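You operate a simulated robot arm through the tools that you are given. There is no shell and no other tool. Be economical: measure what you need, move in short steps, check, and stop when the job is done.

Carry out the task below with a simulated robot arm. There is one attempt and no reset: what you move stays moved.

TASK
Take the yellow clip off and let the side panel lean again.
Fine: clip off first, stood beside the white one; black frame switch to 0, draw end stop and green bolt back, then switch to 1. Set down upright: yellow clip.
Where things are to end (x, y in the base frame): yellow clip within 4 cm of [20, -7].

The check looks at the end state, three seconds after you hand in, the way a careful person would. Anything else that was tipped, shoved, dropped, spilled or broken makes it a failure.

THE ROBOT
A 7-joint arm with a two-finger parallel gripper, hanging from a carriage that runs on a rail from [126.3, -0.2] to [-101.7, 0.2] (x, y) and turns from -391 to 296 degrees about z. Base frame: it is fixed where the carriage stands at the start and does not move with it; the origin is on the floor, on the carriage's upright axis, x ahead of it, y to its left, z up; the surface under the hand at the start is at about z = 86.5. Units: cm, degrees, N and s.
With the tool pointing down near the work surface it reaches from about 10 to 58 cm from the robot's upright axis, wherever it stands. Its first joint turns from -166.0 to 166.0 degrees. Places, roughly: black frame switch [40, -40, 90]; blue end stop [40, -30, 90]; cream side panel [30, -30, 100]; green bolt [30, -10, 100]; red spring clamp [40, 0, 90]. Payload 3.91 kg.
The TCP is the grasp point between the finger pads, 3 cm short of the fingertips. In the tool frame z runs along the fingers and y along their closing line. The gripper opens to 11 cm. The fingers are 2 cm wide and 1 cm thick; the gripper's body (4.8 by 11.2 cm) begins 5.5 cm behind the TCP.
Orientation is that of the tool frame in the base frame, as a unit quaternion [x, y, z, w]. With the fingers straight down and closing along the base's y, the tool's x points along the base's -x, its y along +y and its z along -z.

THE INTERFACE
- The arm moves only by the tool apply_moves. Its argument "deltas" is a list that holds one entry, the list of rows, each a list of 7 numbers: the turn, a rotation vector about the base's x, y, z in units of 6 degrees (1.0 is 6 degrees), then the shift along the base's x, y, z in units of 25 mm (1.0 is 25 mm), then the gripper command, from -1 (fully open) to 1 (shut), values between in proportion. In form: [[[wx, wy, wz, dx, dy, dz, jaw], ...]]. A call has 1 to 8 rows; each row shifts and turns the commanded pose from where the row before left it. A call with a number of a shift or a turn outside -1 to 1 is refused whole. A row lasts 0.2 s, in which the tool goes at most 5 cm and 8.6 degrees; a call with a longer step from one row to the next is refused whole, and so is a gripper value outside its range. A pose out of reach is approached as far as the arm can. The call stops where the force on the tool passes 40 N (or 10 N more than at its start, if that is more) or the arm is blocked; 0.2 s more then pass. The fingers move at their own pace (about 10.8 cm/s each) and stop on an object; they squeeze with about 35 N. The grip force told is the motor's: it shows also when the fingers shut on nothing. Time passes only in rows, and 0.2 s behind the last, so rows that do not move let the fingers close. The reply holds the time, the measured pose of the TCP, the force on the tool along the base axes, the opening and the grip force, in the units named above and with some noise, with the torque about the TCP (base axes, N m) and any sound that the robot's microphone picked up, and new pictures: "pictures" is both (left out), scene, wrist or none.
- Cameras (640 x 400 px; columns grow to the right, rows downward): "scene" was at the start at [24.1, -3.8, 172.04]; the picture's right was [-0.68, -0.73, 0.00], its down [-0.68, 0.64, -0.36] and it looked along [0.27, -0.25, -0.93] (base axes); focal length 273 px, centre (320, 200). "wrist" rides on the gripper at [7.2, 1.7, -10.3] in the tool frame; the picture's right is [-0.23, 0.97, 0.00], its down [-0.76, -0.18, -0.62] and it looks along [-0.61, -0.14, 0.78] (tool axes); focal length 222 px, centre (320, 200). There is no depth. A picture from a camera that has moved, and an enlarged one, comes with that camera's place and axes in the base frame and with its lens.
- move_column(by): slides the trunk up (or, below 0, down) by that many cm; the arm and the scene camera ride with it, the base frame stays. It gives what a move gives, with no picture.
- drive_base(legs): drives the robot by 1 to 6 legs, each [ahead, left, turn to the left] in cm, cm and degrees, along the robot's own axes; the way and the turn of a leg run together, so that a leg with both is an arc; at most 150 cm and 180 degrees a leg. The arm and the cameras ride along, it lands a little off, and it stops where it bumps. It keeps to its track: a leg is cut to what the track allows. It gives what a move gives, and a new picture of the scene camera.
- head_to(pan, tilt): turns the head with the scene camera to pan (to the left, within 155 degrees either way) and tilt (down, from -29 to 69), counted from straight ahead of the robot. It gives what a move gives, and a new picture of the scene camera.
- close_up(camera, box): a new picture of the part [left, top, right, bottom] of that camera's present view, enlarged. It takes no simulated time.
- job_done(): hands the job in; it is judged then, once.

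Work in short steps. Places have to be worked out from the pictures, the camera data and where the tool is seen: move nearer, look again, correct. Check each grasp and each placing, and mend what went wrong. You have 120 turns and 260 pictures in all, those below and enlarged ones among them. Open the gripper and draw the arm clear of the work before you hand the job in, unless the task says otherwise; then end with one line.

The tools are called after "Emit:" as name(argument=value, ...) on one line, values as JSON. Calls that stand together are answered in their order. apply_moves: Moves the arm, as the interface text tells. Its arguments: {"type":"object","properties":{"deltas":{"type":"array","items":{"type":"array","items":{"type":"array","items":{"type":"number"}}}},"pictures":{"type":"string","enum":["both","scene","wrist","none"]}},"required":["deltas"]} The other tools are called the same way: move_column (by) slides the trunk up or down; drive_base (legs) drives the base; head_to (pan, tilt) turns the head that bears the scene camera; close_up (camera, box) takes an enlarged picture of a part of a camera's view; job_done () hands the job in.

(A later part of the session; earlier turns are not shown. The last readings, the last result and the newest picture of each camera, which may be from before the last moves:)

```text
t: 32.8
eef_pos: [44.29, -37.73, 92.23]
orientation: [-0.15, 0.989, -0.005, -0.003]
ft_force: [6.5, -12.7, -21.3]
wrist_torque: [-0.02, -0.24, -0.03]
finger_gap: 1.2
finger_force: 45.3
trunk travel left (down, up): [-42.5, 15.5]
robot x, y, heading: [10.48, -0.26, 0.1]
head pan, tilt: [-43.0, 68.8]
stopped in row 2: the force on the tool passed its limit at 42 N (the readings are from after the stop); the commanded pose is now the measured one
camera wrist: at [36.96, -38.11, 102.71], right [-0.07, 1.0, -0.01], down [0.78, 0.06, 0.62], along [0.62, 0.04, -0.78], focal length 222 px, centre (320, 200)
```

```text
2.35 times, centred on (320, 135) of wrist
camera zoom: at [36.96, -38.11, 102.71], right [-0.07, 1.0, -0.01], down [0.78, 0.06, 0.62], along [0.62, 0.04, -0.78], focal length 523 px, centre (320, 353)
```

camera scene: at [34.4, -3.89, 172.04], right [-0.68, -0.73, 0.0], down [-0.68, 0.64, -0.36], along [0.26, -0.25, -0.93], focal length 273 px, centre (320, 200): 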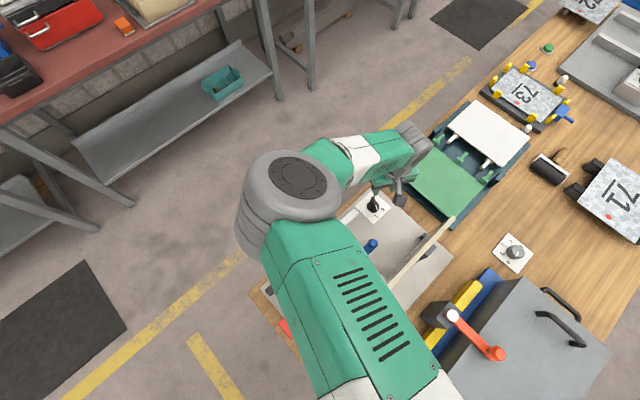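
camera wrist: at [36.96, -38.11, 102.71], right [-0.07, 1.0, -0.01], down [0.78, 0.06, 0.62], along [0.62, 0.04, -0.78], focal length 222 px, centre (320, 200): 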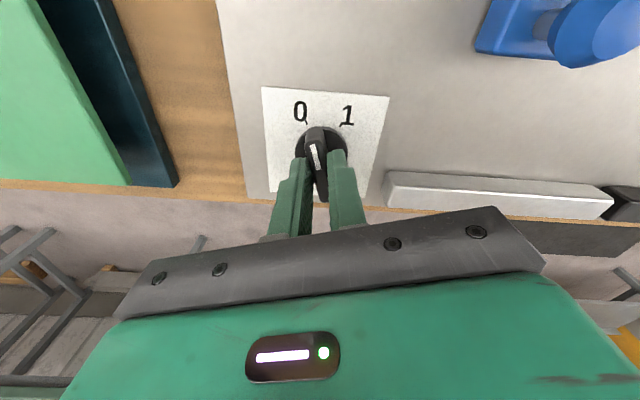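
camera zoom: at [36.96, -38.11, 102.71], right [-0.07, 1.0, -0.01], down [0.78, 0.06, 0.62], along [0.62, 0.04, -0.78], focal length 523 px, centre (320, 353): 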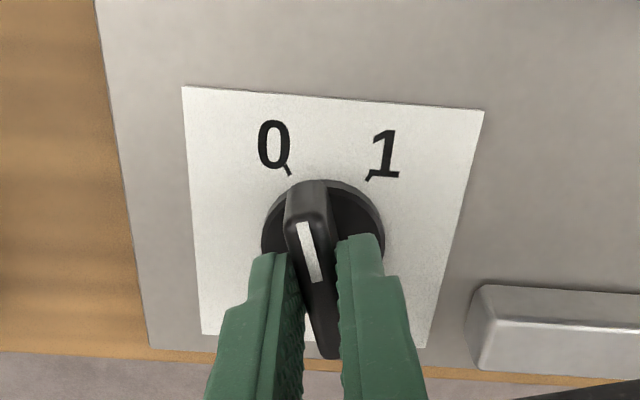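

It stopped on side force from a slight centre offset; most of the turn is done. I relax toward -y / down a little and finish the turn (≈10°).

Emit:
apply_moves(deltas=[[[0, 0, 0, 0.04, -0.08, -0.08, 1], [0, 0, 0.7, 0, 0, 0, 1], [0, 0, 0.7, 0, 0, 0, 1], [0, 0, 0.3, 0, 0, 0, 1]]], pictures="wrist")

Emit:
close_up(camera="wrist", box=[220, 50, 420, 220])

```text
t: 33.4
eef_pos: [44.3, -37.74, 92.26]
orientation: [-0.173, 0.985, -0.001, -0.002]
ft_force: [-9.4, 10.1, 31.1]
wrist_torque: [0.58, -0.25, -0.01]
finger_gap: 1.19
finger_force: 44.6
trunk travel left (down, up): [-42.5, 15.5]
robot x, y, heading: [10.11, -0.38, -0.5]
head pan, tilt: [-43.0, 68.8]
stopped in row 2: the force on the tool passed its limit at 43 N (the readings are from after the stop); the commanded pose is now the measured one
camera wrist: at [37.03, -38.56, 102.73], right [-0.12, 0.99, 0.0], down [0.78, 0.1, 0.62], along [0.62, 0.07, -0.78], focal length 222 px, centre (320, 200)
```

wrist: 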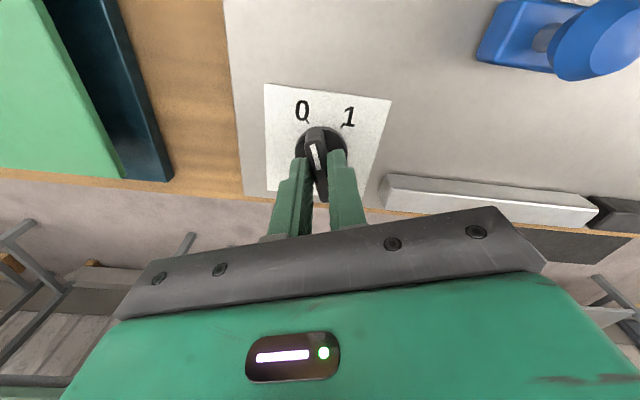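

```text
2.35 times, centred on (320, 135) of wrist
camera zoom: at [37.03, -38.56, 102.73], right [-0.12, 0.99, 0.0], down [0.78, 0.1, 0.62], along [0.62, 0.07, -0.78], focal length 523 px, centre (320, 353)
```

zoom: 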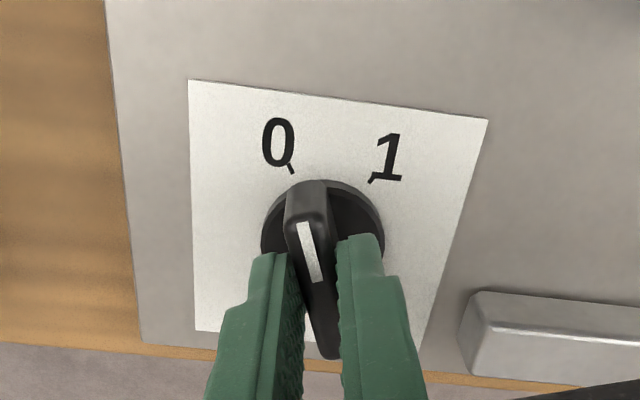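

Contact is stiff; 52° turned. I release slightly to shed the forces and look where the knob settles.

Emit:
apply_moves(deltas=[[[0, 0, 0, 0, 0, 0, 0.6], [0, 0, 0, 0, 0, 0, 0.6]]], pictures="none")

Emit:
close_up(camera="wrist", box=[220, 50, 420, 220])

```text
t: 34.0
eef_pos: [44.48, -37.69, 92.27]
orientation: [-0.174, 0.985, -0.002, -0.002]
ft_force: [0.0, -0.8, -0.5]
wrist_torque: [-0.02, -0.02, 0.01]
finger_gap: 2.21
finger_force: 0.0
trunk travel left (down, up): [-42.5, 15.5]
robot x, y, heading: [10.31, -0.05, -0.2]
head pan, tilt: [-43.0, 68.8]
```

```text
2.35 times, centred on (320, 135) of wrist
camera zoom: at [37.09, -38.56, 102.6], right [-0.12, 0.99, 0.0], down [0.78, 0.1, 0.62], along [0.62, 0.07, -0.78], focal length 523 px, centre (320, 353)
```

zoom: 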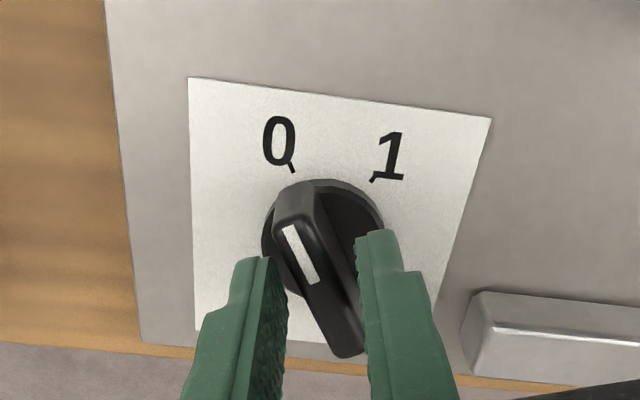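

The knob snapped to 0. I lift off, straighten the gripper and look at the blue end stop.

Emit:
apply_moves(deltas=[[[0, 0, 0, 0, 0, 1, 0.4], [0, 0, 0, 0, 0, 1, 0.4], [0, 0, -0.85, -0.8, 0.5, 1, 0], [0, 0, -0.85, -0.8, 0.8, 1, 0], [0, 0, -0.85, -0.8, 0.8, 1, 0], [0, 0, -0.85, -0.8, 0.8, 1, 0], [0, 0, 0, -0.8, 0.8, 1, 0]]])

Emit:
close_up(camera="wrist", box=[200, 0, 440, 180])

```text
t: 35.6
eef_pos: [34.4, -28.34, 109.63]
orientation: [0.004, 1.0, -0.002, -0.003]
ft_force: [-0.6, 0.5, 0.1]
wrist_torque: [0.05, -0.02, 0.04]
finger_gap: 5.53
finger_force: 0.0
trunk travel left (down, up): [-42.5, 15.5]
robot x, y, heading: [10.15, 0.06, -0.2]
head pan, tilt: [-43.0, 68.8]
camera scene: at [34.38, -3.9, 172.04], right [-0.68, -0.73, 0.0], down [-0.68, 0.64, -0.36], along [0.26, -0.25, -0.93], focal length 273 px, centre (320, 200)
camera wrist: at [27.11, -26.55, 120.05], right [0.23, 0.97, 0.0], down [0.76, -0.18, 0.62], along [0.6, -0.15, -0.78], focal length 222 px, centre (320, 200)
```

scene: 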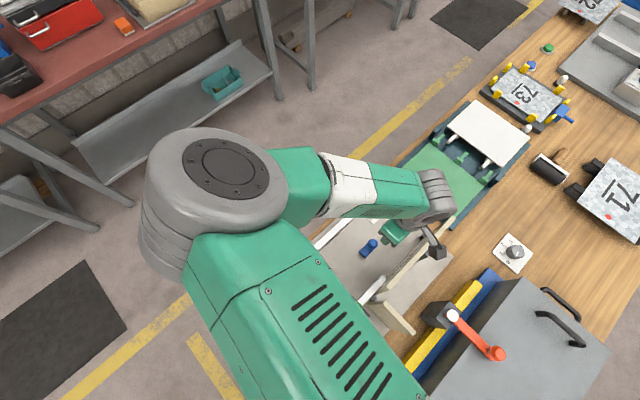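
wrist: 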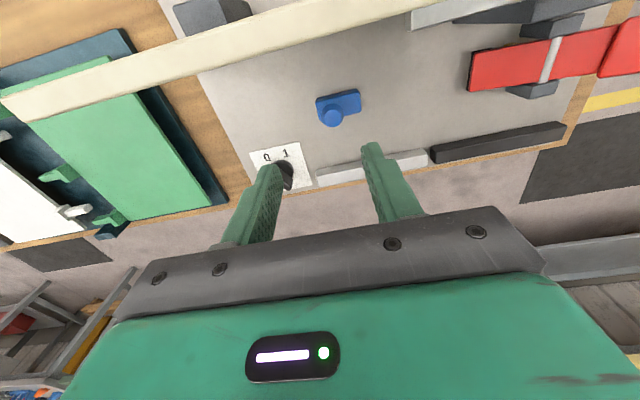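

```text
2.22 times, centred on (320, 90) of wrist
camera zoom: at [27.11, -26.55, 120.05], right [0.23, 0.97, 0.0], down [0.76, -0.18, 0.62], along [0.6, -0.15, -0.78], focal length 494 px, centre (320, 444)
```

zoom: 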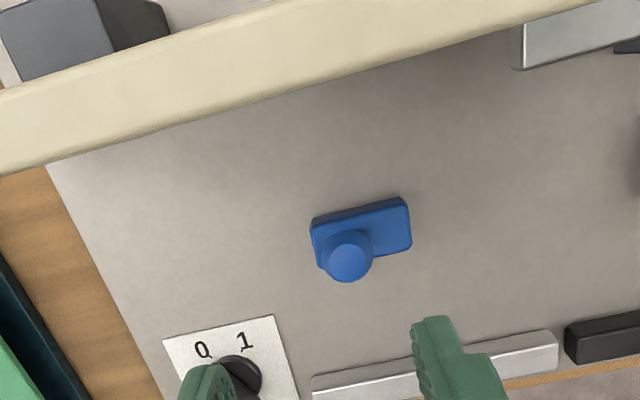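

Emit:
close_up(camera="wrist", box=[300, 75, 375, 135])

Emit:
close_up(camera="scene", box=[345, 220, 425, 310])

```text
6.67 times, centred on (338, 105) of wrist
camera zoom: at [27.11, -26.55, 120.05], right [0.23, 0.97, 0.0], down [0.76, -0.18, 0.62], along [0.6, -0.15, -0.78], focal length 1481 px, centre (203, 833)
```

zoom: 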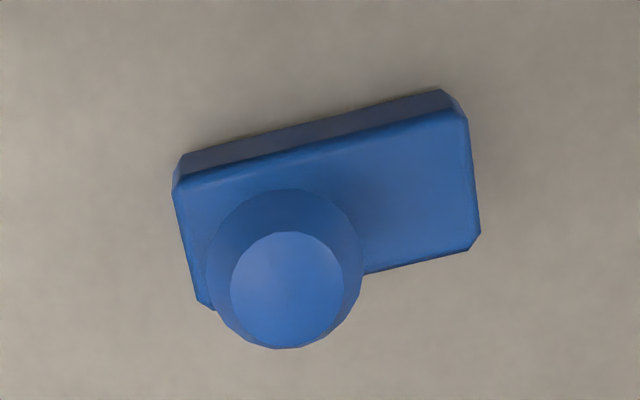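

```text
4.44 times, centred on (385, 265) of scene
camera zoom: at [34.38, -3.9, 172.04], right [-0.68, -0.73, 0.0], down [-0.68, 0.64, -0.36], along [0.26, -0.25, -0.93], focal length 1214 px, centre (31, -89)
```

zoom: 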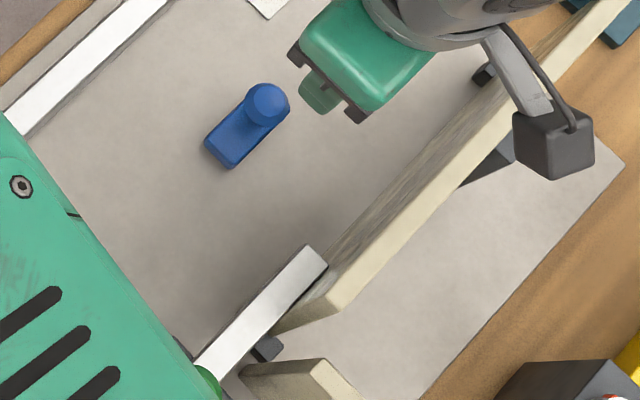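

Blue knob top is about [36, -27.2, 93], on a block running along y. The wrist camera would hit the panel if I go down like this, so I first rise and turn the gripper by -90° (camera to the +y side).

Emit:
apply_moves(deltas=[[[0, 0, -1, 0, 0, 1, 0], [0, 0, -1, 0.3, 0, 1, 0], [0, 0, -1, 0.3, 0, 0, 0], [0, 0, -1, 0, 0, 0, 0], [0, 0, -1, 0, 0, 0, 0], [0, 0, -1, 0, 0, 0, 0], [0, 0, -1, 0, 0, 0, 0], [0, 0, -1, 0, 0, 0, 0]]], pictures="none")

Emit:
apply_moves(deltas=[[[0, 0, -1, 0, 0, 0, 0], [0, 0, -1, 0, 0, 0, 0], [0, 0, -1, 0, 0, 0, 0], [0, 0, -1, 0, 0, 0, 0], [0, 0, -1, 0, 0, 0, 0], [0, 0, -1, 0, 0, 0, 0], [0, 0, -1, 0, 0.45, 0, 0]]])

```text
t: 37.4
eef_pos: [36.06, -28.56, 114.62]
orientation: [0.41, 0.912, 0.0, -0.004]
ft_force: [-0.3, 0.3, -0.2]
wrist_torque: [-0.01, -0.02, 0.0]
finger_gap: 5.46
finger_force: 0.1
trunk travel left (down, up): [-42.5, 15.5]
robot x, y, heading: [10.2, -0.04, -0.4]
head pan, tilt: [-43.0, 68.8]
```

```text
t: 39.0
eef_pos: [36.02, -27.3, 114.71]
orientation: [0.71, 0.704, -0.001, -0.002]
ft_force: [0.4, -0.2, 1.1]
wrist_torque: [0.0, -0.02, 0.03]
finger_gap: 5.5
finger_force: 0.1
trunk travel left (down, up): [-42.5, 15.5]
robot x, y, heading: [10.0, -0.05, -0.2]
head pan, tilt: [-43.0, 68.8]
camera scene: at [34.38, -3.9, 172.04], right [-0.68, -0.73, 0.0], down [-0.68, 0.64, -0.36], along [0.26, -0.25, -0.93], focal length 273 px, centre (320, 200)
camera wrist: at [37.69, -20.12, 125.17], right [0.97, -0.24, 0.0], down [-0.18, -0.76, 0.62], along [-0.15, -0.6, -0.78], focal length 222 px, centre (320, 200)
```

scene: 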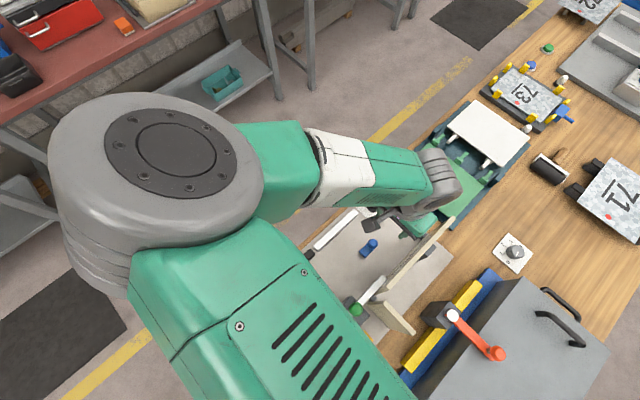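
wrist: 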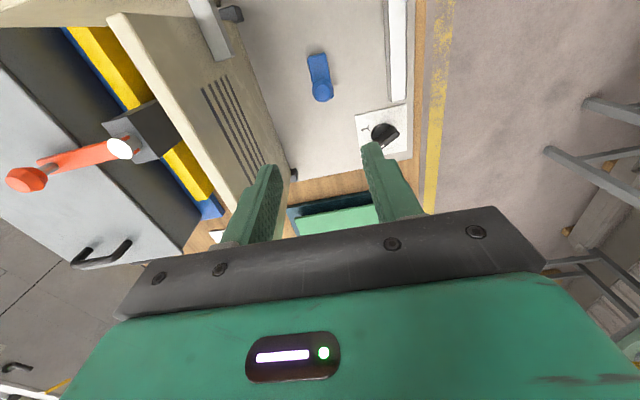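

Emit:
close_up(camera="wrist", box=[90, 0, 430, 210])

Emit:
close_up(camera="wrist", box=[280, 30, 420, 150])

```text
1.88 times, centred on (260, 105) of wrist
camera zoom: at [37.69, -20.12, 125.17], right [0.97, -0.24, 0.0], down [-0.18, -0.76, 0.62], along [-0.15, -0.6, -0.78], focal length 418 px, centre (433, 379)
```

zoom: 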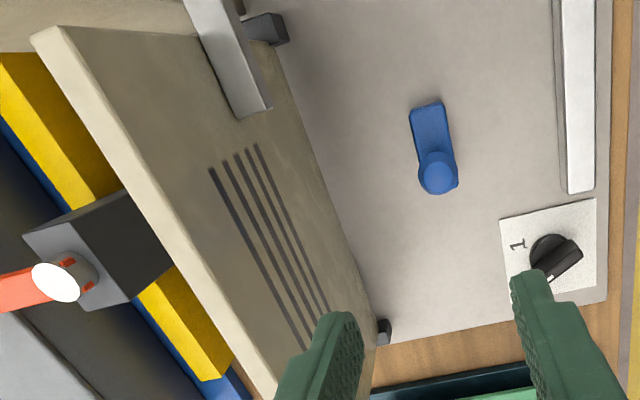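

```text
3.33 times, centred on (350, 90) of wrist
camera zoom: at [37.69, -20.12, 125.17], right [0.97, -0.24, 0.0], down [-0.18, -0.76, 0.62], along [-0.15, -0.6, -0.78], focal length 740 px, centre (220, 567)
```

zoom: 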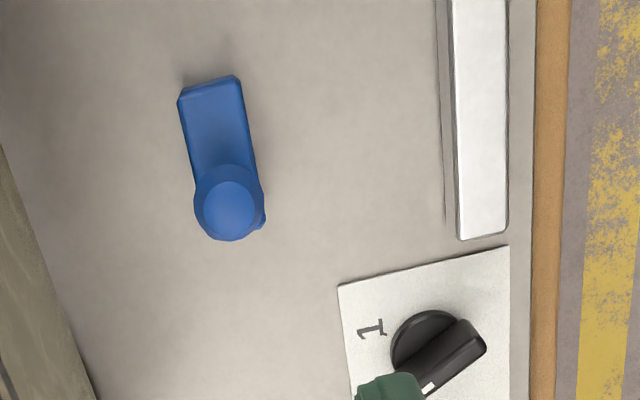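

I descend around the blue knob.

Emit:
apply_moves(deltas=[[[0, 0, 0, 0.07, 0.07, -1, 0], [0, 0, 0, 0, 0, -1, 0], [0, 0, 0, 0, 0, -1, 0], [0, 0, 0, 0, 0, -1, 0], [0, 0, 0, 0, 0, -1, 0], [0, 0, 0, 0, 0, -1, 0], [0, 0, 0, 0, 0, -1, 0], [0, 0, 0, 0, 0, -0.8, 0]]], pictures="wrist")

Emit:
close_up(camera="wrist", box=[240, 50, 420, 210])

```text
t: 40.8
eef_pos: [36.23, -26.98, 95.14]
orientation: [0.71, 0.704, 0.001, -0.002]
ft_force: [0.1, -0.6, 0.6]
wrist_torque: [0.0, 0.0, 0.01]
finger_gap: 5.49
finger_force: 0.1
trunk travel left (down, up): [-42.5, 15.5]
robot x, y, heading: [10.19, -0.2, -0.3]
head pan, tilt: [-43.0, 68.8]
camera wrist: at [37.87, -19.84, 105.55], right [0.97, -0.23, 0.0], down [-0.18, -0.76, 0.62], along [-0.15, -0.6, -0.78], focal length 222 px, centre (320, 200)
```

wrist: 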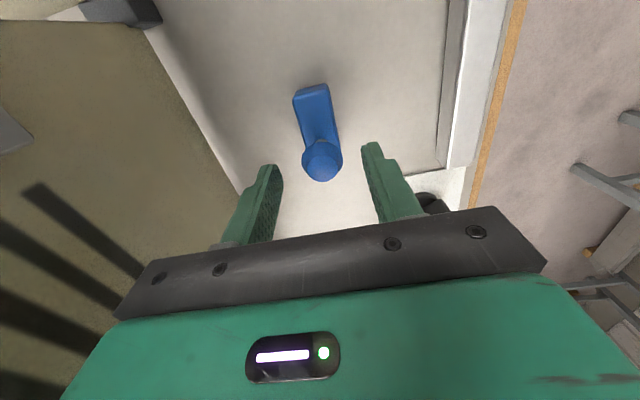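

```text
2.50 times, centred on (330, 130) of wrist
camera zoom: at [37.87, -19.84, 105.55], right [0.97, -0.23, 0.0], down [-0.18, -0.76, 0.62], along [-0.15, -0.6, -0.78], focal length 555 px, centre (295, 375)
```

zoom: 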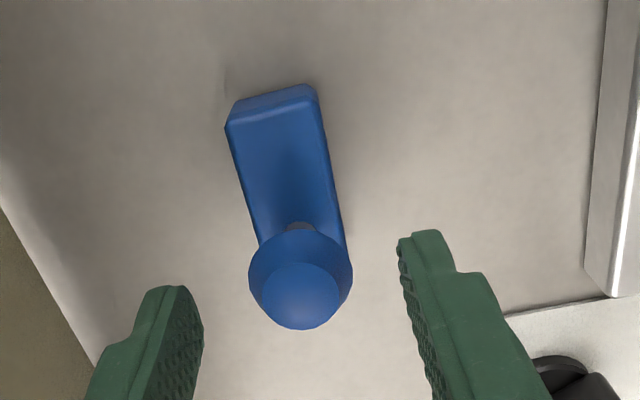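

Knob is centred between the fingers. Lower 1.6 cm and close on it.

Emit:
apply_moves(deltas=[[[0, 0, 0, 0, 0, -0.4, 0.2], [0, 0, 0, 0, 0, -0.25, 0.3], [0, 0, 0, 0, 0, 0, 1], [0, 0, 0, 0, 0, 0, 1], [0, 0, 0, 0, 0, 0, 1]]], pictures="wrist")

```text
t: 42.0
eef_pos: [36.27, -27.15, 93.55]
orientation: [0.709, 0.705, 0.001, -0.002]
ft_force: [3.3, 0.3, 8.4]
wrist_torque: [0.02, -0.07, 0.04]
finger_gap: 2.93
finger_force: 44.4
trunk travel left (down, up): [-42.5, 15.5]
robot x, y, heading: [10.13, 0.13, -0.1]
head pan, tilt: [-43.0, 68.8]
camera wrist: at [37.96, -19.95, 103.98], right [0.97, -0.23, 0.0], down [-0.18, -0.76, 0.62], along [-0.15, -0.6, -0.78], focal length 222 px, centre (320, 200)
```

wrist: 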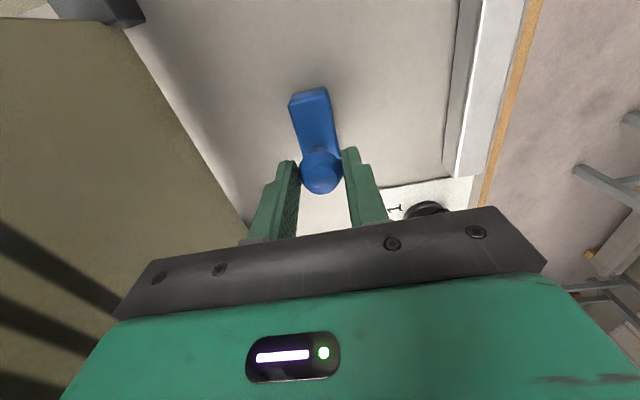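

Held. Test drawing it toward -y (its knob end), gently.

Emit:
apply_moves(deltas=[[[0, 0, 0, 0, -0.1, 0, 1], [0, 0, 0, 0, -0.1, 0, 1], [0, 0, 0, 0, -0.15, 0, 1]]], pictures="none")

Emit:
close_up(camera="wrist", box=[240, 50, 420, 210])

```text
t: 42.8
eef_pos: [36.21, -28.15, 93.52]
orientation: [0.71, 0.705, 0.001, -0.003]
ft_force: [4.5, 0.0, -2.9]
wrist_torque: [-0.41, -0.1, 0.0]
finger_gap: 2.93
finger_force: 44.7
trunk travel left (down, up): [-42.5, 15.5]
robot x, y, heading: [10.04, 0.19, -0.0]
head pan, tilt: [-43.0, 68.8]
```

```text
2.50 times, centred on (330, 130) of wrist
camera zoom: at [37.97, -20.84, 103.98], right [0.97, -0.23, 0.0], down [-0.18, -0.76, 0.62], along [-0.15, -0.6, -0.78], focal length 555 px, centre (295, 375)
```

zoom: 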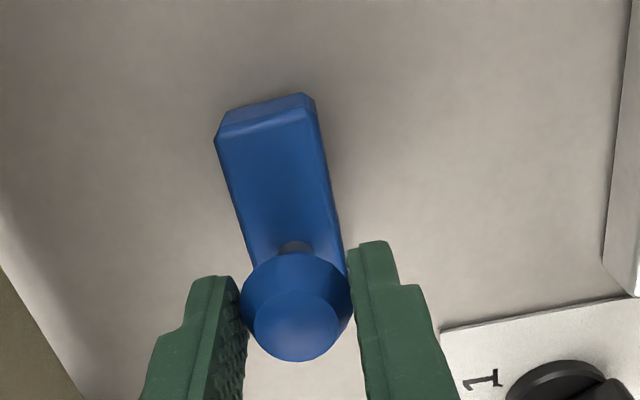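

It slides freely toward -y. Continue until it reaches its end.

Emit:
apply_moves(deltas=[[[0, 0, 0, 0, -0.2, 0, 1], [0, 0, 0, 0, -0.2, 0, 1], [0, 0, 0, 0, -0.2, 0, 1], [0, 0, 0, 0, -0.2, 0, 1], [0, 0, 0, 0, -0.2, 0, 1]]], pictures="wrist")

```text
t: 44.0
eef_pos: [36.28, -30.51, 93.49]
orientation: [0.709, 0.705, 0.001, -0.002]
ft_force: [6.9, 0.2, -7.8]
wrist_torque: [0.28, -0.22, -0.04]
finger_gap: 2.95
finger_force: 44.7
trunk travel left (down, up): [-42.5, 15.5]
robot x, y, heading: [10.43, -0.17, -0.1]
head pan, tilt: [-43.0, 68.8]
camera wrist: at [37.96, -23.3, 103.99], right [0.97, -0.23, 0.0], down [-0.18, -0.76, 0.62], along [-0.15, -0.6, -0.79], focal length 222 px, centre (320, 200)
```

wrist: 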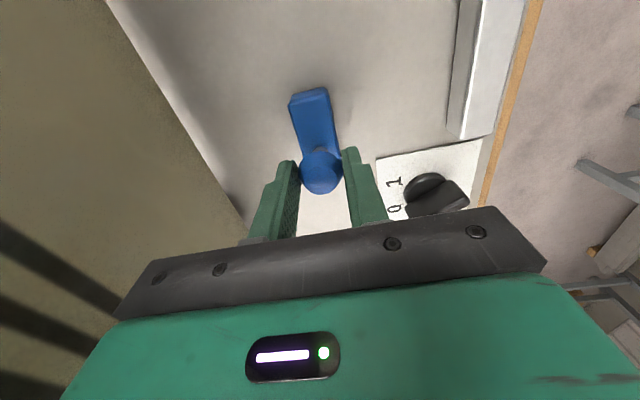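

Emit:
apply_moves(deltas=[[[0, 0, 0, 0, -0.2, 0, 1], [0, 0, 0, 0, -0.2, 0, 1], [0, 0, 0, 0, -0.2, 0, 1], [0, 0, 0, 0, -0.2, 0, 1], [0, 0, 0, 0, -0.2, 0, 1]]], pictures="wrist")

```text
t: 45.2
eef_pos: [36.24, -33.05, 93.49]
orientation: [0.71, 0.704, 0.0, -0.002]
ft_force: [4.2, 0.4, -3.4]
wrist_torque: [0.09, -0.1, 0.08]
finger_gap: 2.9
finger_force: 45.1
trunk travel left (down, up): [-42.5, 15.5]
robot x, y, heading: [10.41, -0.24, -0.1]
head pan, tilt: [-43.0, 68.8]
camera wrist: at [37.97, -25.84, 103.98], right [0.97, -0.23, 0.0], down [-0.18, -0.76, 0.62], along [-0.15, -0.6, -0.78], focal length 222 px, centre (320, 200)
```

wrist: 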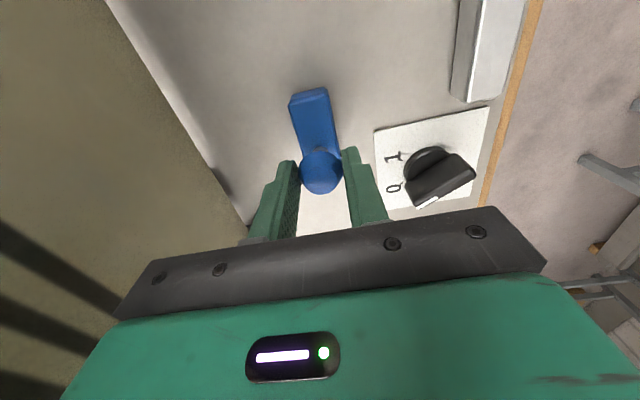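

Emit:
apply_moves(deltas=[[[0, 0, 0, 0, -0.2, 0, 1], [0, 0, 0, 0, -0.2, 0, 1], [0, 0, 0, 0, -0.2, 0, 1]]])

```text
t: 46.0
eef_pos: [36.3, -34.59, 93.52]
orientation: [0.709, 0.705, 0.001, -0.002]
ft_force: [4.4, 0.9, 4.5]
wrist_torque: [-0.19, -0.09, 0.08]
finger_gap: 2.93
finger_force: 44.9
trunk travel left (down, up): [-42.5, 15.5]
robot x, y, heading: [10.65, 0.56, -0.3]
head pan, tilt: [-43.0, 68.8]
camera scene: at [34.42, -3.89, 172.07], right [-0.68, -0.73, 0.0], down [-0.68, 0.64, -0.36], along [0.27, -0.25, -0.93], focal length 273 px, centre (320, 200)
camera wrist: at [37.96, -27.41, 103.98], right [0.97, -0.23, 0.0], down [-0.18, -0.76, 0.62], along [-0.15, -0.6, -0.78], focal length 222 px, centre (320, 200)
```

scene: 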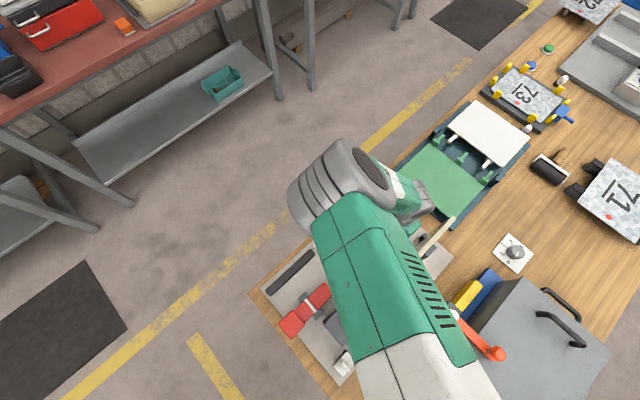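
wrist: 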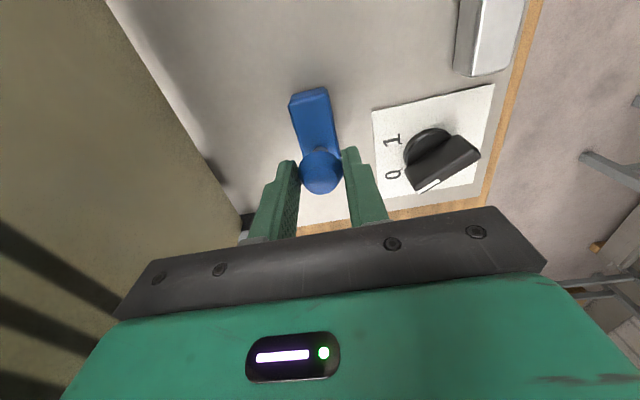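

No end yet after 7.5 cm. I test sideways stiffness with a tiny x nudge to learn whether it runs in a guide.

Emit:
apply_moves(deltas=[[[0, 0, 0, 0.08, 0, 0, 1]]], pictures="none")

```text
t: 46.4
eef_pos: [36.35, -34.53, 93.59]
orientation: [0.709, 0.705, 0.0, -0.004]
ft_force: [-2.1, 0.5, 6.7]
wrist_torque: [0.31, 0.01, -0.09]
finger_gap: 2.93
finger_force: 44.7
trunk travel left (down, up): [-42.5, 15.5]
robot x, y, heading: [10.41, 0.13, -0.3]
head pan, tilt: [-43.0, 68.8]
```

Emit:
apply_moves(deltas=[[[0, 0, 0, 0.12, 0, 0, 1]]], pictures="none")

```text
t: 46.8
eef_pos: [36.14, -34.61, 93.52]
orientation: [0.71, 0.704, -0.002, -0.003]
ft_force: [-14.4, -0.2, 20.5]
wrist_torque: [1.09, 0.3, -0.01]
finger_gap: 2.95
finger_force: 44.4
trunk travel left (down, up): [-42.5, 15.5]
robot x, y, heading: [10.4, -0.21, -0.1]
head pan, tilt: [-43.0, 68.8]
```

It is guided (resists sideways). Undo the nudge and go on toward -y to the end of its travel.

Emit:
apply_moves(deltas=[[[0, 0, 0, -0.17, 0, 0, 1], [0, 0, 0, 0, -0.15, 0, 1], [0, 0, 0, 0, -0.15, 0, 1], [0, 0, 0, 0, -0.15, 0, 1], [0, 0, 0, 0, -0.15, 0, 1]]], pictures="wrist")

```text
t: 48.0
eef_pos: [36.36, -36.09, 93.54]
orientation: [0.71, 0.704, 0.0, -0.004]
ft_force: [-4.2, 0.1, 10.7]
wrist_torque: [-0.21, 0.08, -0.01]
finger_gap: 2.94
finger_force: 45.2
trunk travel left (down, up): [-42.5, 15.5]
robot x, y, heading: [10.53, -0.17, 0.0]
head pan, tilt: [-43.0, 68.8]
camera wrist: at [37.97, -28.93, 103.96], right [0.97, -0.23, 0.0], down [-0.18, -0.76, 0.62], along [-0.15, -0.6, -0.78], focal length 222 px, centre (320, 200)
```

wrist: 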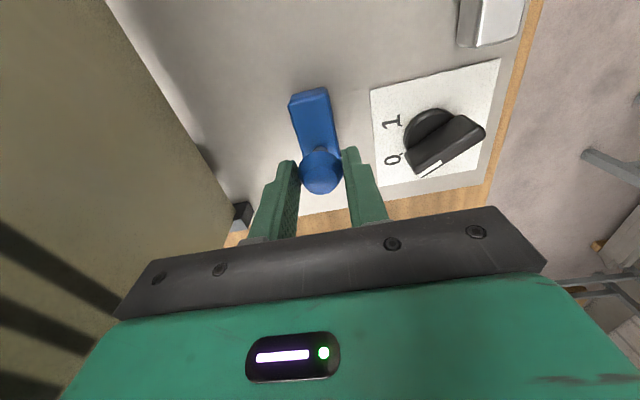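

Emit:
apply_moves(deltas=[[[0, 0, 0, -0.04, -0.15, 0, 1], [0, 0, 0, 0, -0.15, 0, 1], [0, 0, 0, 0, -0.15, 0, 1], [0, 0, 0, 0, -0.15, 0, 1], [0, 0, 0, 0, -0.15, 0, 1], [0, 0, 0, 0, -0.15, 0, 1]]], pictures="wrist")

```text
t: 49.4
eef_pos: [36.21, -38.43, 93.57]
orientation: [0.71, 0.704, 0.001, -0.002]
ft_force: [1.2, 0.0, 5.6]
wrist_torque: [0.64, -0.01, 0.21]
finger_gap: 2.92
finger_force: 44.9
trunk travel left (down, up): [-42.5, 15.5]
robot x, y, heading: [10.14, 0.04, -0.1]
head pan, tilt: [-43.0, 68.8]
camera wrist: at [37.96, -31.19, 103.96], right [0.97, -0.23, 0.0], down [-0.18, -0.76, 0.62], along [-0.15, -0.6, -0.78], focal length 222 px, centre (320, 200)
```

wrist: 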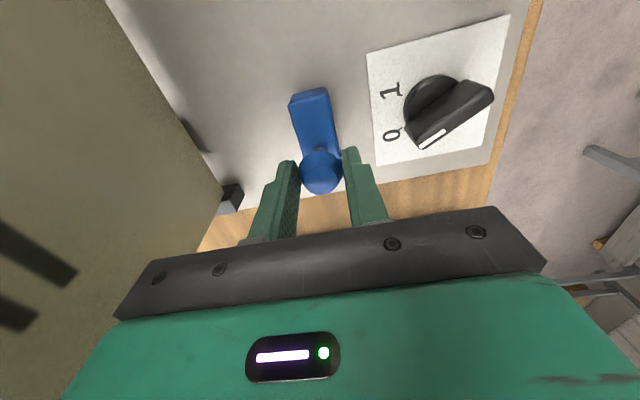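

Emit:
apply_moves(deltas=[[[0, 0, 0, 0, -0.15, 0, 1], [0, 0, 0, 0, -0.15, 0, 1], [0, 0, 0, 0, -0.15, 0, 1], [0, 0, 0, 0, -0.15, 0, 1]]], pictures="wrist")

Emit:
close_up(camera="wrist", box=[200, 50, 420, 220])

```text
t: 50.1
eef_pos: [36.35, -38.88, 93.54]
orientation: [0.709, 0.706, 0.003, -0.003]
ft_force: [-3.4, 13.4, 24.2]
wrist_torque: [0.11, 0.09, -0.08]
finger_gap: 2.93
finger_force: 45.1
trunk travel left (down, up): [-42.5, 15.5]
robot x, y, heading: [10.34, 0.13, 0.2]
head pan, tilt: [-43.0, 68.8]
stopped in row 3: the force on the tool passed its limit at 42 N (the readings are from after the stop); the commanded pose is now the measured one
camera wrist: at [37.94, -31.83, 103.98], right [0.97, -0.23, 0.0], down [-0.18, -0.77, 0.62], along [-0.15, -0.6, -0.79], focal length 222 px, centre (320, 200)
```

wrist: 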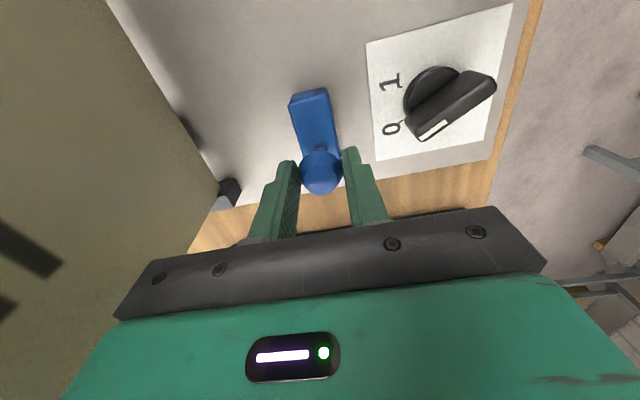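

```text
2.35 times, centred on (310, 135) of wrist
camera zoom: at [37.94, -31.83, 103.98], right [0.97, -0.23, 0.0], down [-0.18, -0.77, 0.62], along [-0.15, -0.6, -0.79], focal length 523 px, centre (344, 353)
```

zoom: 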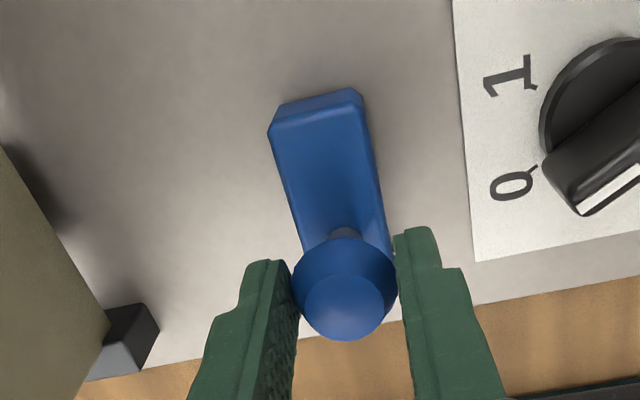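

End of travel reached at y ≈ -38.9 (12 cm). I release, rise, and head to the green knob.

Emit:
apply_moves(deltas=[[[0, 0, 0, 0, 0.04, -0.04, 0.3], [0, 0, 0, 0, 0, 0, 0], [0, 0, 0, 0, 0, 1, 0], [0, 0, 0, 0, 0, 1, 0], [0, 0, 0, 0, 0, 1, 0], [0, 0, 0, 0, 0, 1, 0], [0, 0, 0, 0, 0, 1, 0], [0, 0, 0, 0, 0, 1, 0]]], pictures="wrist")

Emit:
apply_moves(deltas=[[[0, 0, 0, 0, 1, 1, 0], [0, 0, 0, 0, 1, 1, 0], [0, 0, 0, -0.3, 1, 1, 0], [0, 0, 0, -0.3, 1, 0, 0], [0, 0, 0, -0.3, 1, 0, 0], [0, 0, 0, -0.3, 1, 0, 0], [0, 0, 0, -0.3, 1, 0, 0], [0, 0, 0, -0.3, 1, 0, 0]]])

```text
t: 51.9
eef_pos: [36.0, -38.98, 108.23]
orientation: [0.709, 0.705, 0.002, -0.005]
ft_force: [-0.2, 0.6, 0.4]
wrist_torque: [0.0, 0.02, -0.03]
finger_gap: 5.5
finger_force: 0.0
trunk travel left (down, up): [-42.5, 15.5]
robot x, y, heading: [10.71, 0.54, -0.2]
head pan, tilt: [-43.0, 68.8]
camera wrist: at [37.85, -31.87, 118.71], right [0.97, -0.23, 0.0], down [-0.18, -0.77, 0.62], along [-0.15, -0.6, -0.79], focal length 222 px, centre (320, 200)
```

wrist: 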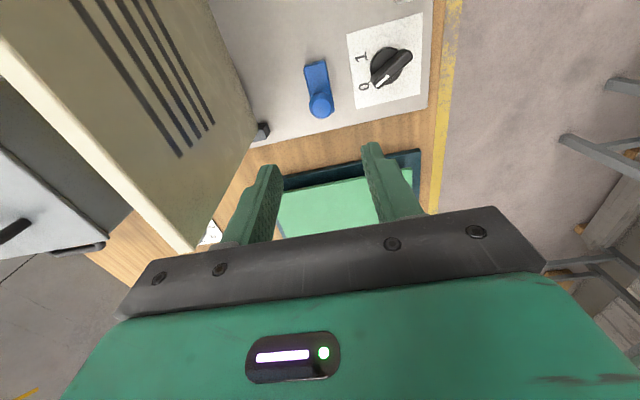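

```text
t: 53.7
eef_pos: [31.64, -19.0, 115.9]
orientation: [0.709, 0.705, 0.002, -0.004]
ft_force: [-1.6, -0.6, 0.8]
wrist_torque: [0.05, 0.02, -0.02]
finger_gap: 5.51
finger_force: 0.0
trunk travel left (down, up): [-42.5, 15.5]
robot x, y, heading: [10.41, 0.01, -0.0]
head pan, tilt: [-43.0, 68.8]
camera scene: at [34.38, -3.9, 172.04], right [-0.68, -0.73, 0.0], down [-0.68, 0.64, -0.36], along [0.26, -0.25, -0.93], focal length 273 px, centre (320, 200)
camera wrist: at [33.37, -11.85, 126.36], right [0.97, -0.23, 0.0], down [-0.18, -0.77, 0.62], along [-0.15, -0.6, -0.79], focal length 222 px, centre (320, 200)
```

scene: 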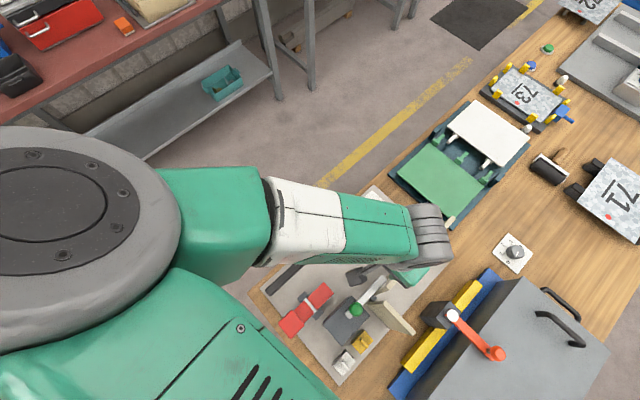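
wrist: 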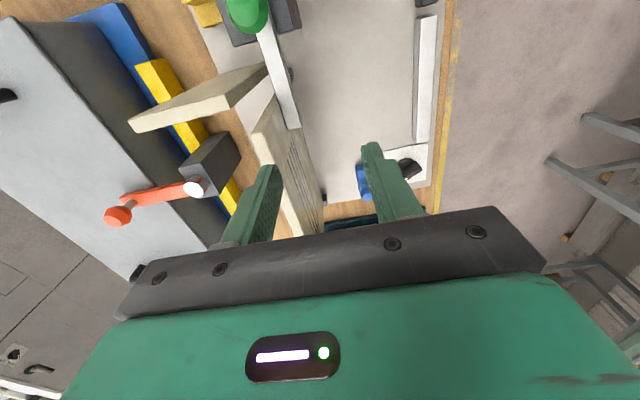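

Green knob top ≈ [28.1, -9.6, 104.3]. The arm would be folded too close; I raise and drive the carriage back 16 cm.

Emit:
apply_moves(deltas=[[[0, 0, 0, 0, 0, 1, 0], [0, 0, 0, 0, 0, 1, 0]]], pictures="none")

Emit:
drive_base(legs=[[-16, 0, 0]])

```text
t: 54.3
eef_pos: [31.66, -19.04, 121.09]
orientation: [0.709, 0.705, 0.002, -0.004]
ft_force: [0.4, -0.4, -1.6]
wrist_torque: [0.0, 0.01, -0.01]
finger_gap: 5.52
finger_force: 0.1
trunk travel left (down, up): [-42.5, 15.5]
robot x, y, heading: [10.35, -0.32, -0.2]
head pan, tilt: [-43.0, 68.8]
```

```text
t: 55.7
eef_pos: [15.19, -19.16, 121.11]
orientation: [0.71, 0.704, 0.002, -0.004]
ft_force: [0.2, -0.1, 0.1]
wrist_torque: [-0.01, 0.02, 0.03]
finger_gap: 5.47
finger_force: 0.0
trunk travel left (down, up): [-42.5, 15.5]
robot x, y, heading: [-6.1, -0.11, -0.4]
head pan, tilt: [-43.0, 68.8]
camera scene: at [18.02, -3.91, 172.04], right [-0.69, -0.73, 0.0], down [-0.68, 0.64, -0.36], along [0.26, -0.25, -0.93], focal length 273 px, centre (320, 200)
```

scene: 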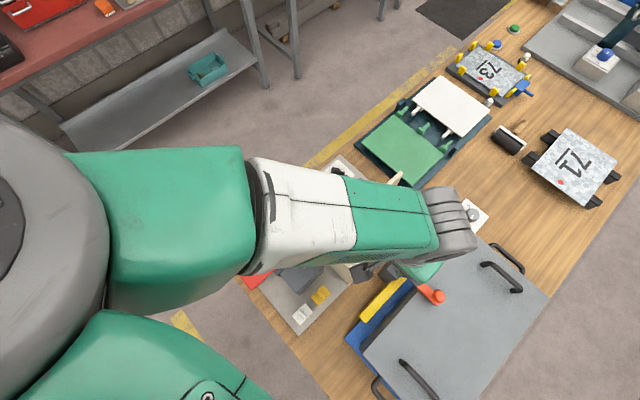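

Emit:
apply_moves(deltas=[[[0, 0, 0, 1, 0.75, 0, 0], [0, 0, 0, 1, 0.75, 0, 0], [0, 0, 0, 1, 0.75, 0, 0], [0, 0, 0, 1, 0.75, 0, 0], [0, 0, 0, 1, 0.75, 0, 0], [0, 0, 0, 0.16, 0.07, 0, 0]]])

Emit:
close_up(camera="wrist", box=[220, 20, 420, 200])

```text
t: 57.1
eef_pos: [24.41, -12.97, 120.01]
orientation: [0.709, 0.705, -0.003, -0.004]
ft_force: [-0.3, 0.3, 0.3]
wrist_torque: [0.03, -0.01, -0.01]
finger_gap: 5.51
finger_force: 0.1
out of reach, approached as far as the arm can: row 4, 5
trunk travel left (down, up): [-42.5, 15.5]
robot x, y, heading: [-6.16, -0.17, -0.2]
head pan, tilt: [-43.0, 68.8]
camera scene: at [18.01, -3.89, 172.03], right [-0.69, -0.73, 0.0], down [-0.68, 0.64, -0.36], along [0.26, -0.25, -0.93], focal length 273 px, centre (320, 200)
camera wrist: at [26.19, -5.78, 130.38], right [0.97, -0.23, -0.01], down [-0.17, -0.76, 0.62], along [-0.15, -0.61, -0.78], focal length 222 px, centre (320, 200)
```

scene: 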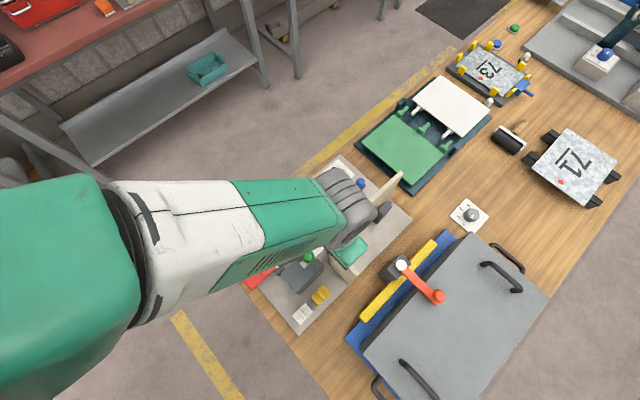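
wrist: 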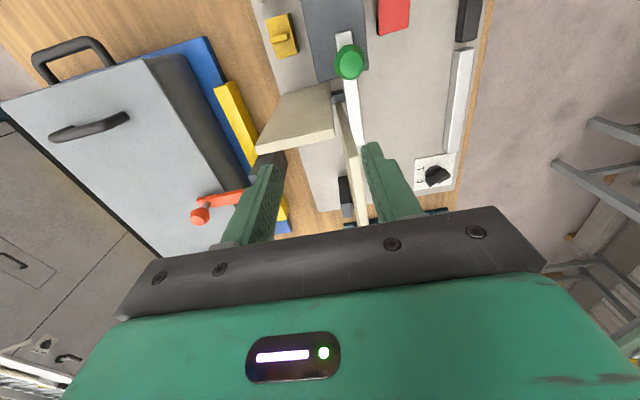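

```text
2.22 times, centred on (320, 110) of wrist
camera zoom: at [26.19, -5.78, 130.38], right [0.97, -0.23, -0.01], down [-0.17, -0.76, 0.62], along [-0.15, -0.61, -0.78], focal length 494 px, centre (320, 400)
```

zoom: 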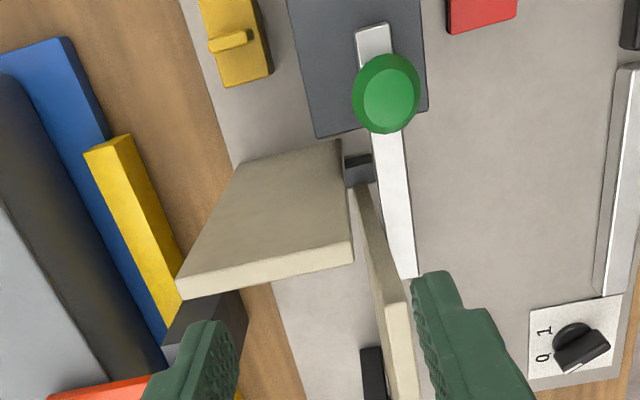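

The bolt lies on the panel's +x face and its bar rests on the dark block. I drive 10 cm further back for a better arm posture, then approach again.

Emit:
drive_base(legs=[[-12, 0, 0]])

```text
t: 58.4
eef_pos: [12.63, -13.09, 119.95]
orientation: [0.71, 0.704, -0.003, -0.005]
ft_force: [0.0, -0.6, 0.2]
wrist_torque: [0.0, 0.01, -0.02]
finger_gap: 5.49
finger_force: 0.1
trunk travel left (down, up): [-42.5, 15.5]
robot x, y, heading: [-17.55, -0.27, -0.4]
head pan, tilt: [-43.0, 68.8]
camera scene: at [6.25, -3.93, 172.04], right [-0.69, -0.73, 0.0], down [-0.68, 0.64, -0.36], along [0.26, -0.25, -0.93], focal length 273 px, centre (320, 200)
```

scene: 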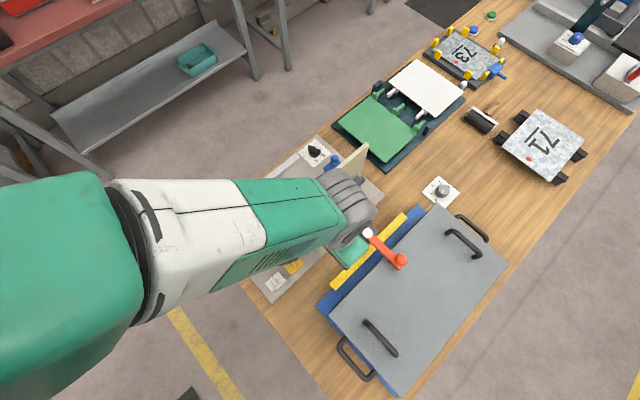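

Emit:
apply_moves(deltas=[[[0, 0, 0, 1, 0.2, 0, 0], [0, 0, 0, 1, 0.2, 0, 0], [0, 0, 0, 1, 0.2, 0, 0], [0, 0, 0, 1, 0.2, 0, 0], [0, 0, 0, 1, 0.2, 0, 0], [0, 0, 0, 1, 0.4, 0, 0], [0, 0, 0, 0.2, 0, 0, 0]]], pictures="wrist")

Emit:
close_up(camera="wrist", box=[220, 0, 420, 180])

```text
t: 60.0
eef_pos: [12.1, -13.79, 118.62]
orientation: [0.708, 0.706, -0.017, -0.009]
ft_force: [-1.0, 1.0, -0.3]
wrist_torque: [0.0, -0.04, -0.03]
finger_gap: 5.52
finger_force: 0.1
out of reach, approached as far as the arm can: row 1, 2, 3, 4, 5, 6
trunk travel left (down, up): [-42.5, 15.5]
robot x, y, heading: [-18.45, -0.45, -0.4]
head pan, tilt: [-43.0, 68.8]
camera wrist: at [14.24, -6.32, 128.83], right [0.97, -0.23, -0.04], down [-0.16, -0.75, 0.64], along [-0.17, -0.62, -0.77], focal length 222 px, centre (320, 200)
```

wrist: 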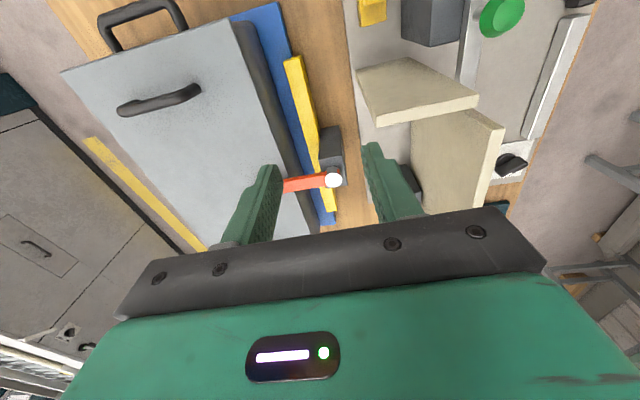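

```text
2.22 times, centred on (320, 90) of wrist
camera zoom: at [14.24, -6.32, 128.83], right [0.97, -0.23, -0.04], down [-0.16, -0.75, 0.64], along [-0.17, -0.62, -0.77], focal length 494 px, centre (320, 444)
```

zoom: 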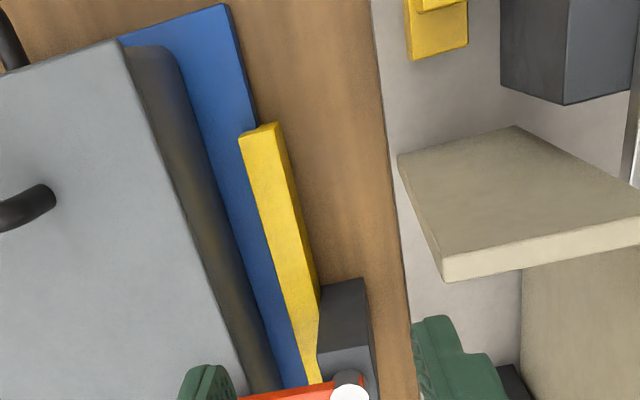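

A wrist-rotation limit holds it back in this posture. Body clearance turns out fine at yaw 0 (knob top ≈ 104.1; board tops ≈ 108–109), so I turn the gripper back to yaw 0.

Emit:
apply_moves(deltas=[[[0, 0, 1, 0, 0, 0, 0.2], [0, 0, 1, 0, 0, 0, 0.2], [0, 0, 1, 0, 0, 0, 0.2], [0, 0, 1, 0, 0, 0, 0.2]]], pictures="none")

```text
t: 61.0
eef_pos: [13.71, -13.12, 119.73]
orientation: [0.548, 0.837, -0.003, -0.004]
ft_force: [-1.5, 0.9, 0.9]
wrist_torque: [0.01, 0.0, -0.02]
finger_gap: 4.38
finger_force: 0.0
trunk travel left (down, up): [-42.5, 15.5]
robot x, y, heading: [-17.74, 0.31, -0.4]
head pan, tilt: [-43.0, 68.8]
```

Emit:
apply_moves(deltas=[[[0, 0, 1, 0, 0, 0.3, 0.2], [0, 0, 1, 0, 0, 0, 0.2], [0, 0, 1, 0, 0, 0, 0.2], [0, 0, 1, 0, 0, 0, 0.2], [0, 0, 1, 0, 0, 0, 0.2], [0, 0, 1, 0, 0, 0, 0.2], [0, 0, 1, 0.5, 0, 0, 0.2], [0, 0, 1, 0.5, 0, 0, 0.2]]], pictures="none")

Emit:
apply_moves(deltas=[[[0, 0, 1, 1, 0.2, 0, 0.2], [0, 0, 1, 1, 0.2, 0, 0.2], [0, 0, 1, 1, 0.2, 0, 0.2], [0, 0, 0, 1, 0.2, 0, 0.2], [0, 0, 0, 0.5, 0.2, 0, 0.2]]], pictures="wrist")

```text
t: 62.8
eef_pos: [16.13, -13.11, 120.38]
orientation: [0.16, 0.987, -0.006, -0.003]
ft_force: [-0.2, -0.1, -0.4]
wrist_torque: [0.0, -0.01, -0.02]
finger_gap: 4.43
finger_force: 0.1
trunk travel left (down, up): [-42.5, 15.5]
robot x, y, heading: [-17.98, -0.22, -0.4]
head pan, tilt: [-43.0, 68.8]
```

```text
t: 64.0
eef_pos: [27.35, -10.51, 120.34]
orientation: [0.004, 1.0, -0.005, -0.003]
ft_force: [0.0, 0.5, 0.2]
wrist_torque: [0.01, -0.01, 0.01]
finger_gap: 4.4
finger_force: 0.1
trunk travel left (down, up): [-42.5, 15.5]
robot x, y, heading: [-17.59, 0.06, -0.3]
head pan, tilt: [-43.0, 68.8]
camera wrist: at [20.19, -8.71, 130.73], right [0.24, 0.97, -0.01], down [0.76, -0.18, 0.62], along [0.6, -0.16, -0.78], focal length 222 px, centre (320, 200)
```

wrist: 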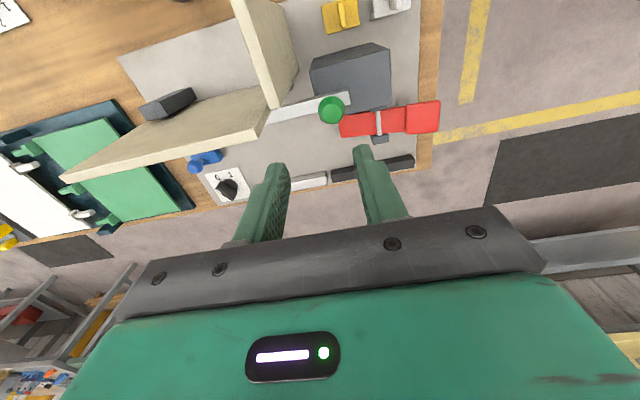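

Knob confirmed near [28.0, -9.75]. Go down to z ≈ 107.5 and check.

Emit:
apply_moves(deltas=[[[0, 0, 0, 0.28, 0.3, 0, 0.2], [0, 0, 0, 0, 0, -1, 0.2], [0, 0, 0, 0, 0, -1, 0.2], [0, 0, 0, 0, 0, -1, 0.2], [0, 0, 0, 0, 0, -1, 0.2], [0, 0, 0, 0, 0, -1, 0.2]]], pictures="wrist")

Emit:
close_up(camera="wrist", box=[220, 80, 420, 220])

```text
t: 65.3
eef_pos: [28.05, -9.75, 107.92]
orientation: [0.005, 1.0, -0.005, -0.002]
ft_force: [-0.2, -0.3, -0.6]
wrist_torque: [-0.02, -0.03, -0.01]
finger_gap: 4.4
finger_force: 0.0
trunk travel left (down, up): [-42.5, 15.5]
robot x, y, heading: [-17.74, 0.07, -0.5]
head pan, tilt: [-43.0, 68.8]
camera wrist: at [20.83, -7.9, 118.24], right [0.24, 0.97, -0.01], down [0.76, -0.18, 0.62], along [0.6, -0.15, -0.78], focal length 222 px, centre (320, 200)
```

wrist: 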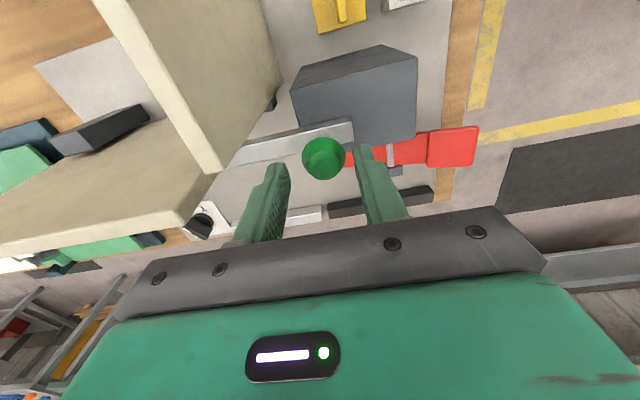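

```text
2.86 times, centred on (320, 150) of wrist
camera zoom: at [20.83, -7.9, 118.24], right [0.24, 0.97, -0.01], down [0.76, -0.18, 0.62], along [0.6, -0.15, -0.78], focal length 635 px, centre (320, 343)
```

zoom: 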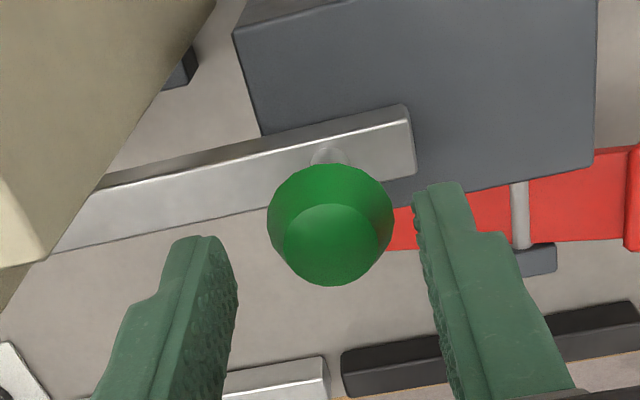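

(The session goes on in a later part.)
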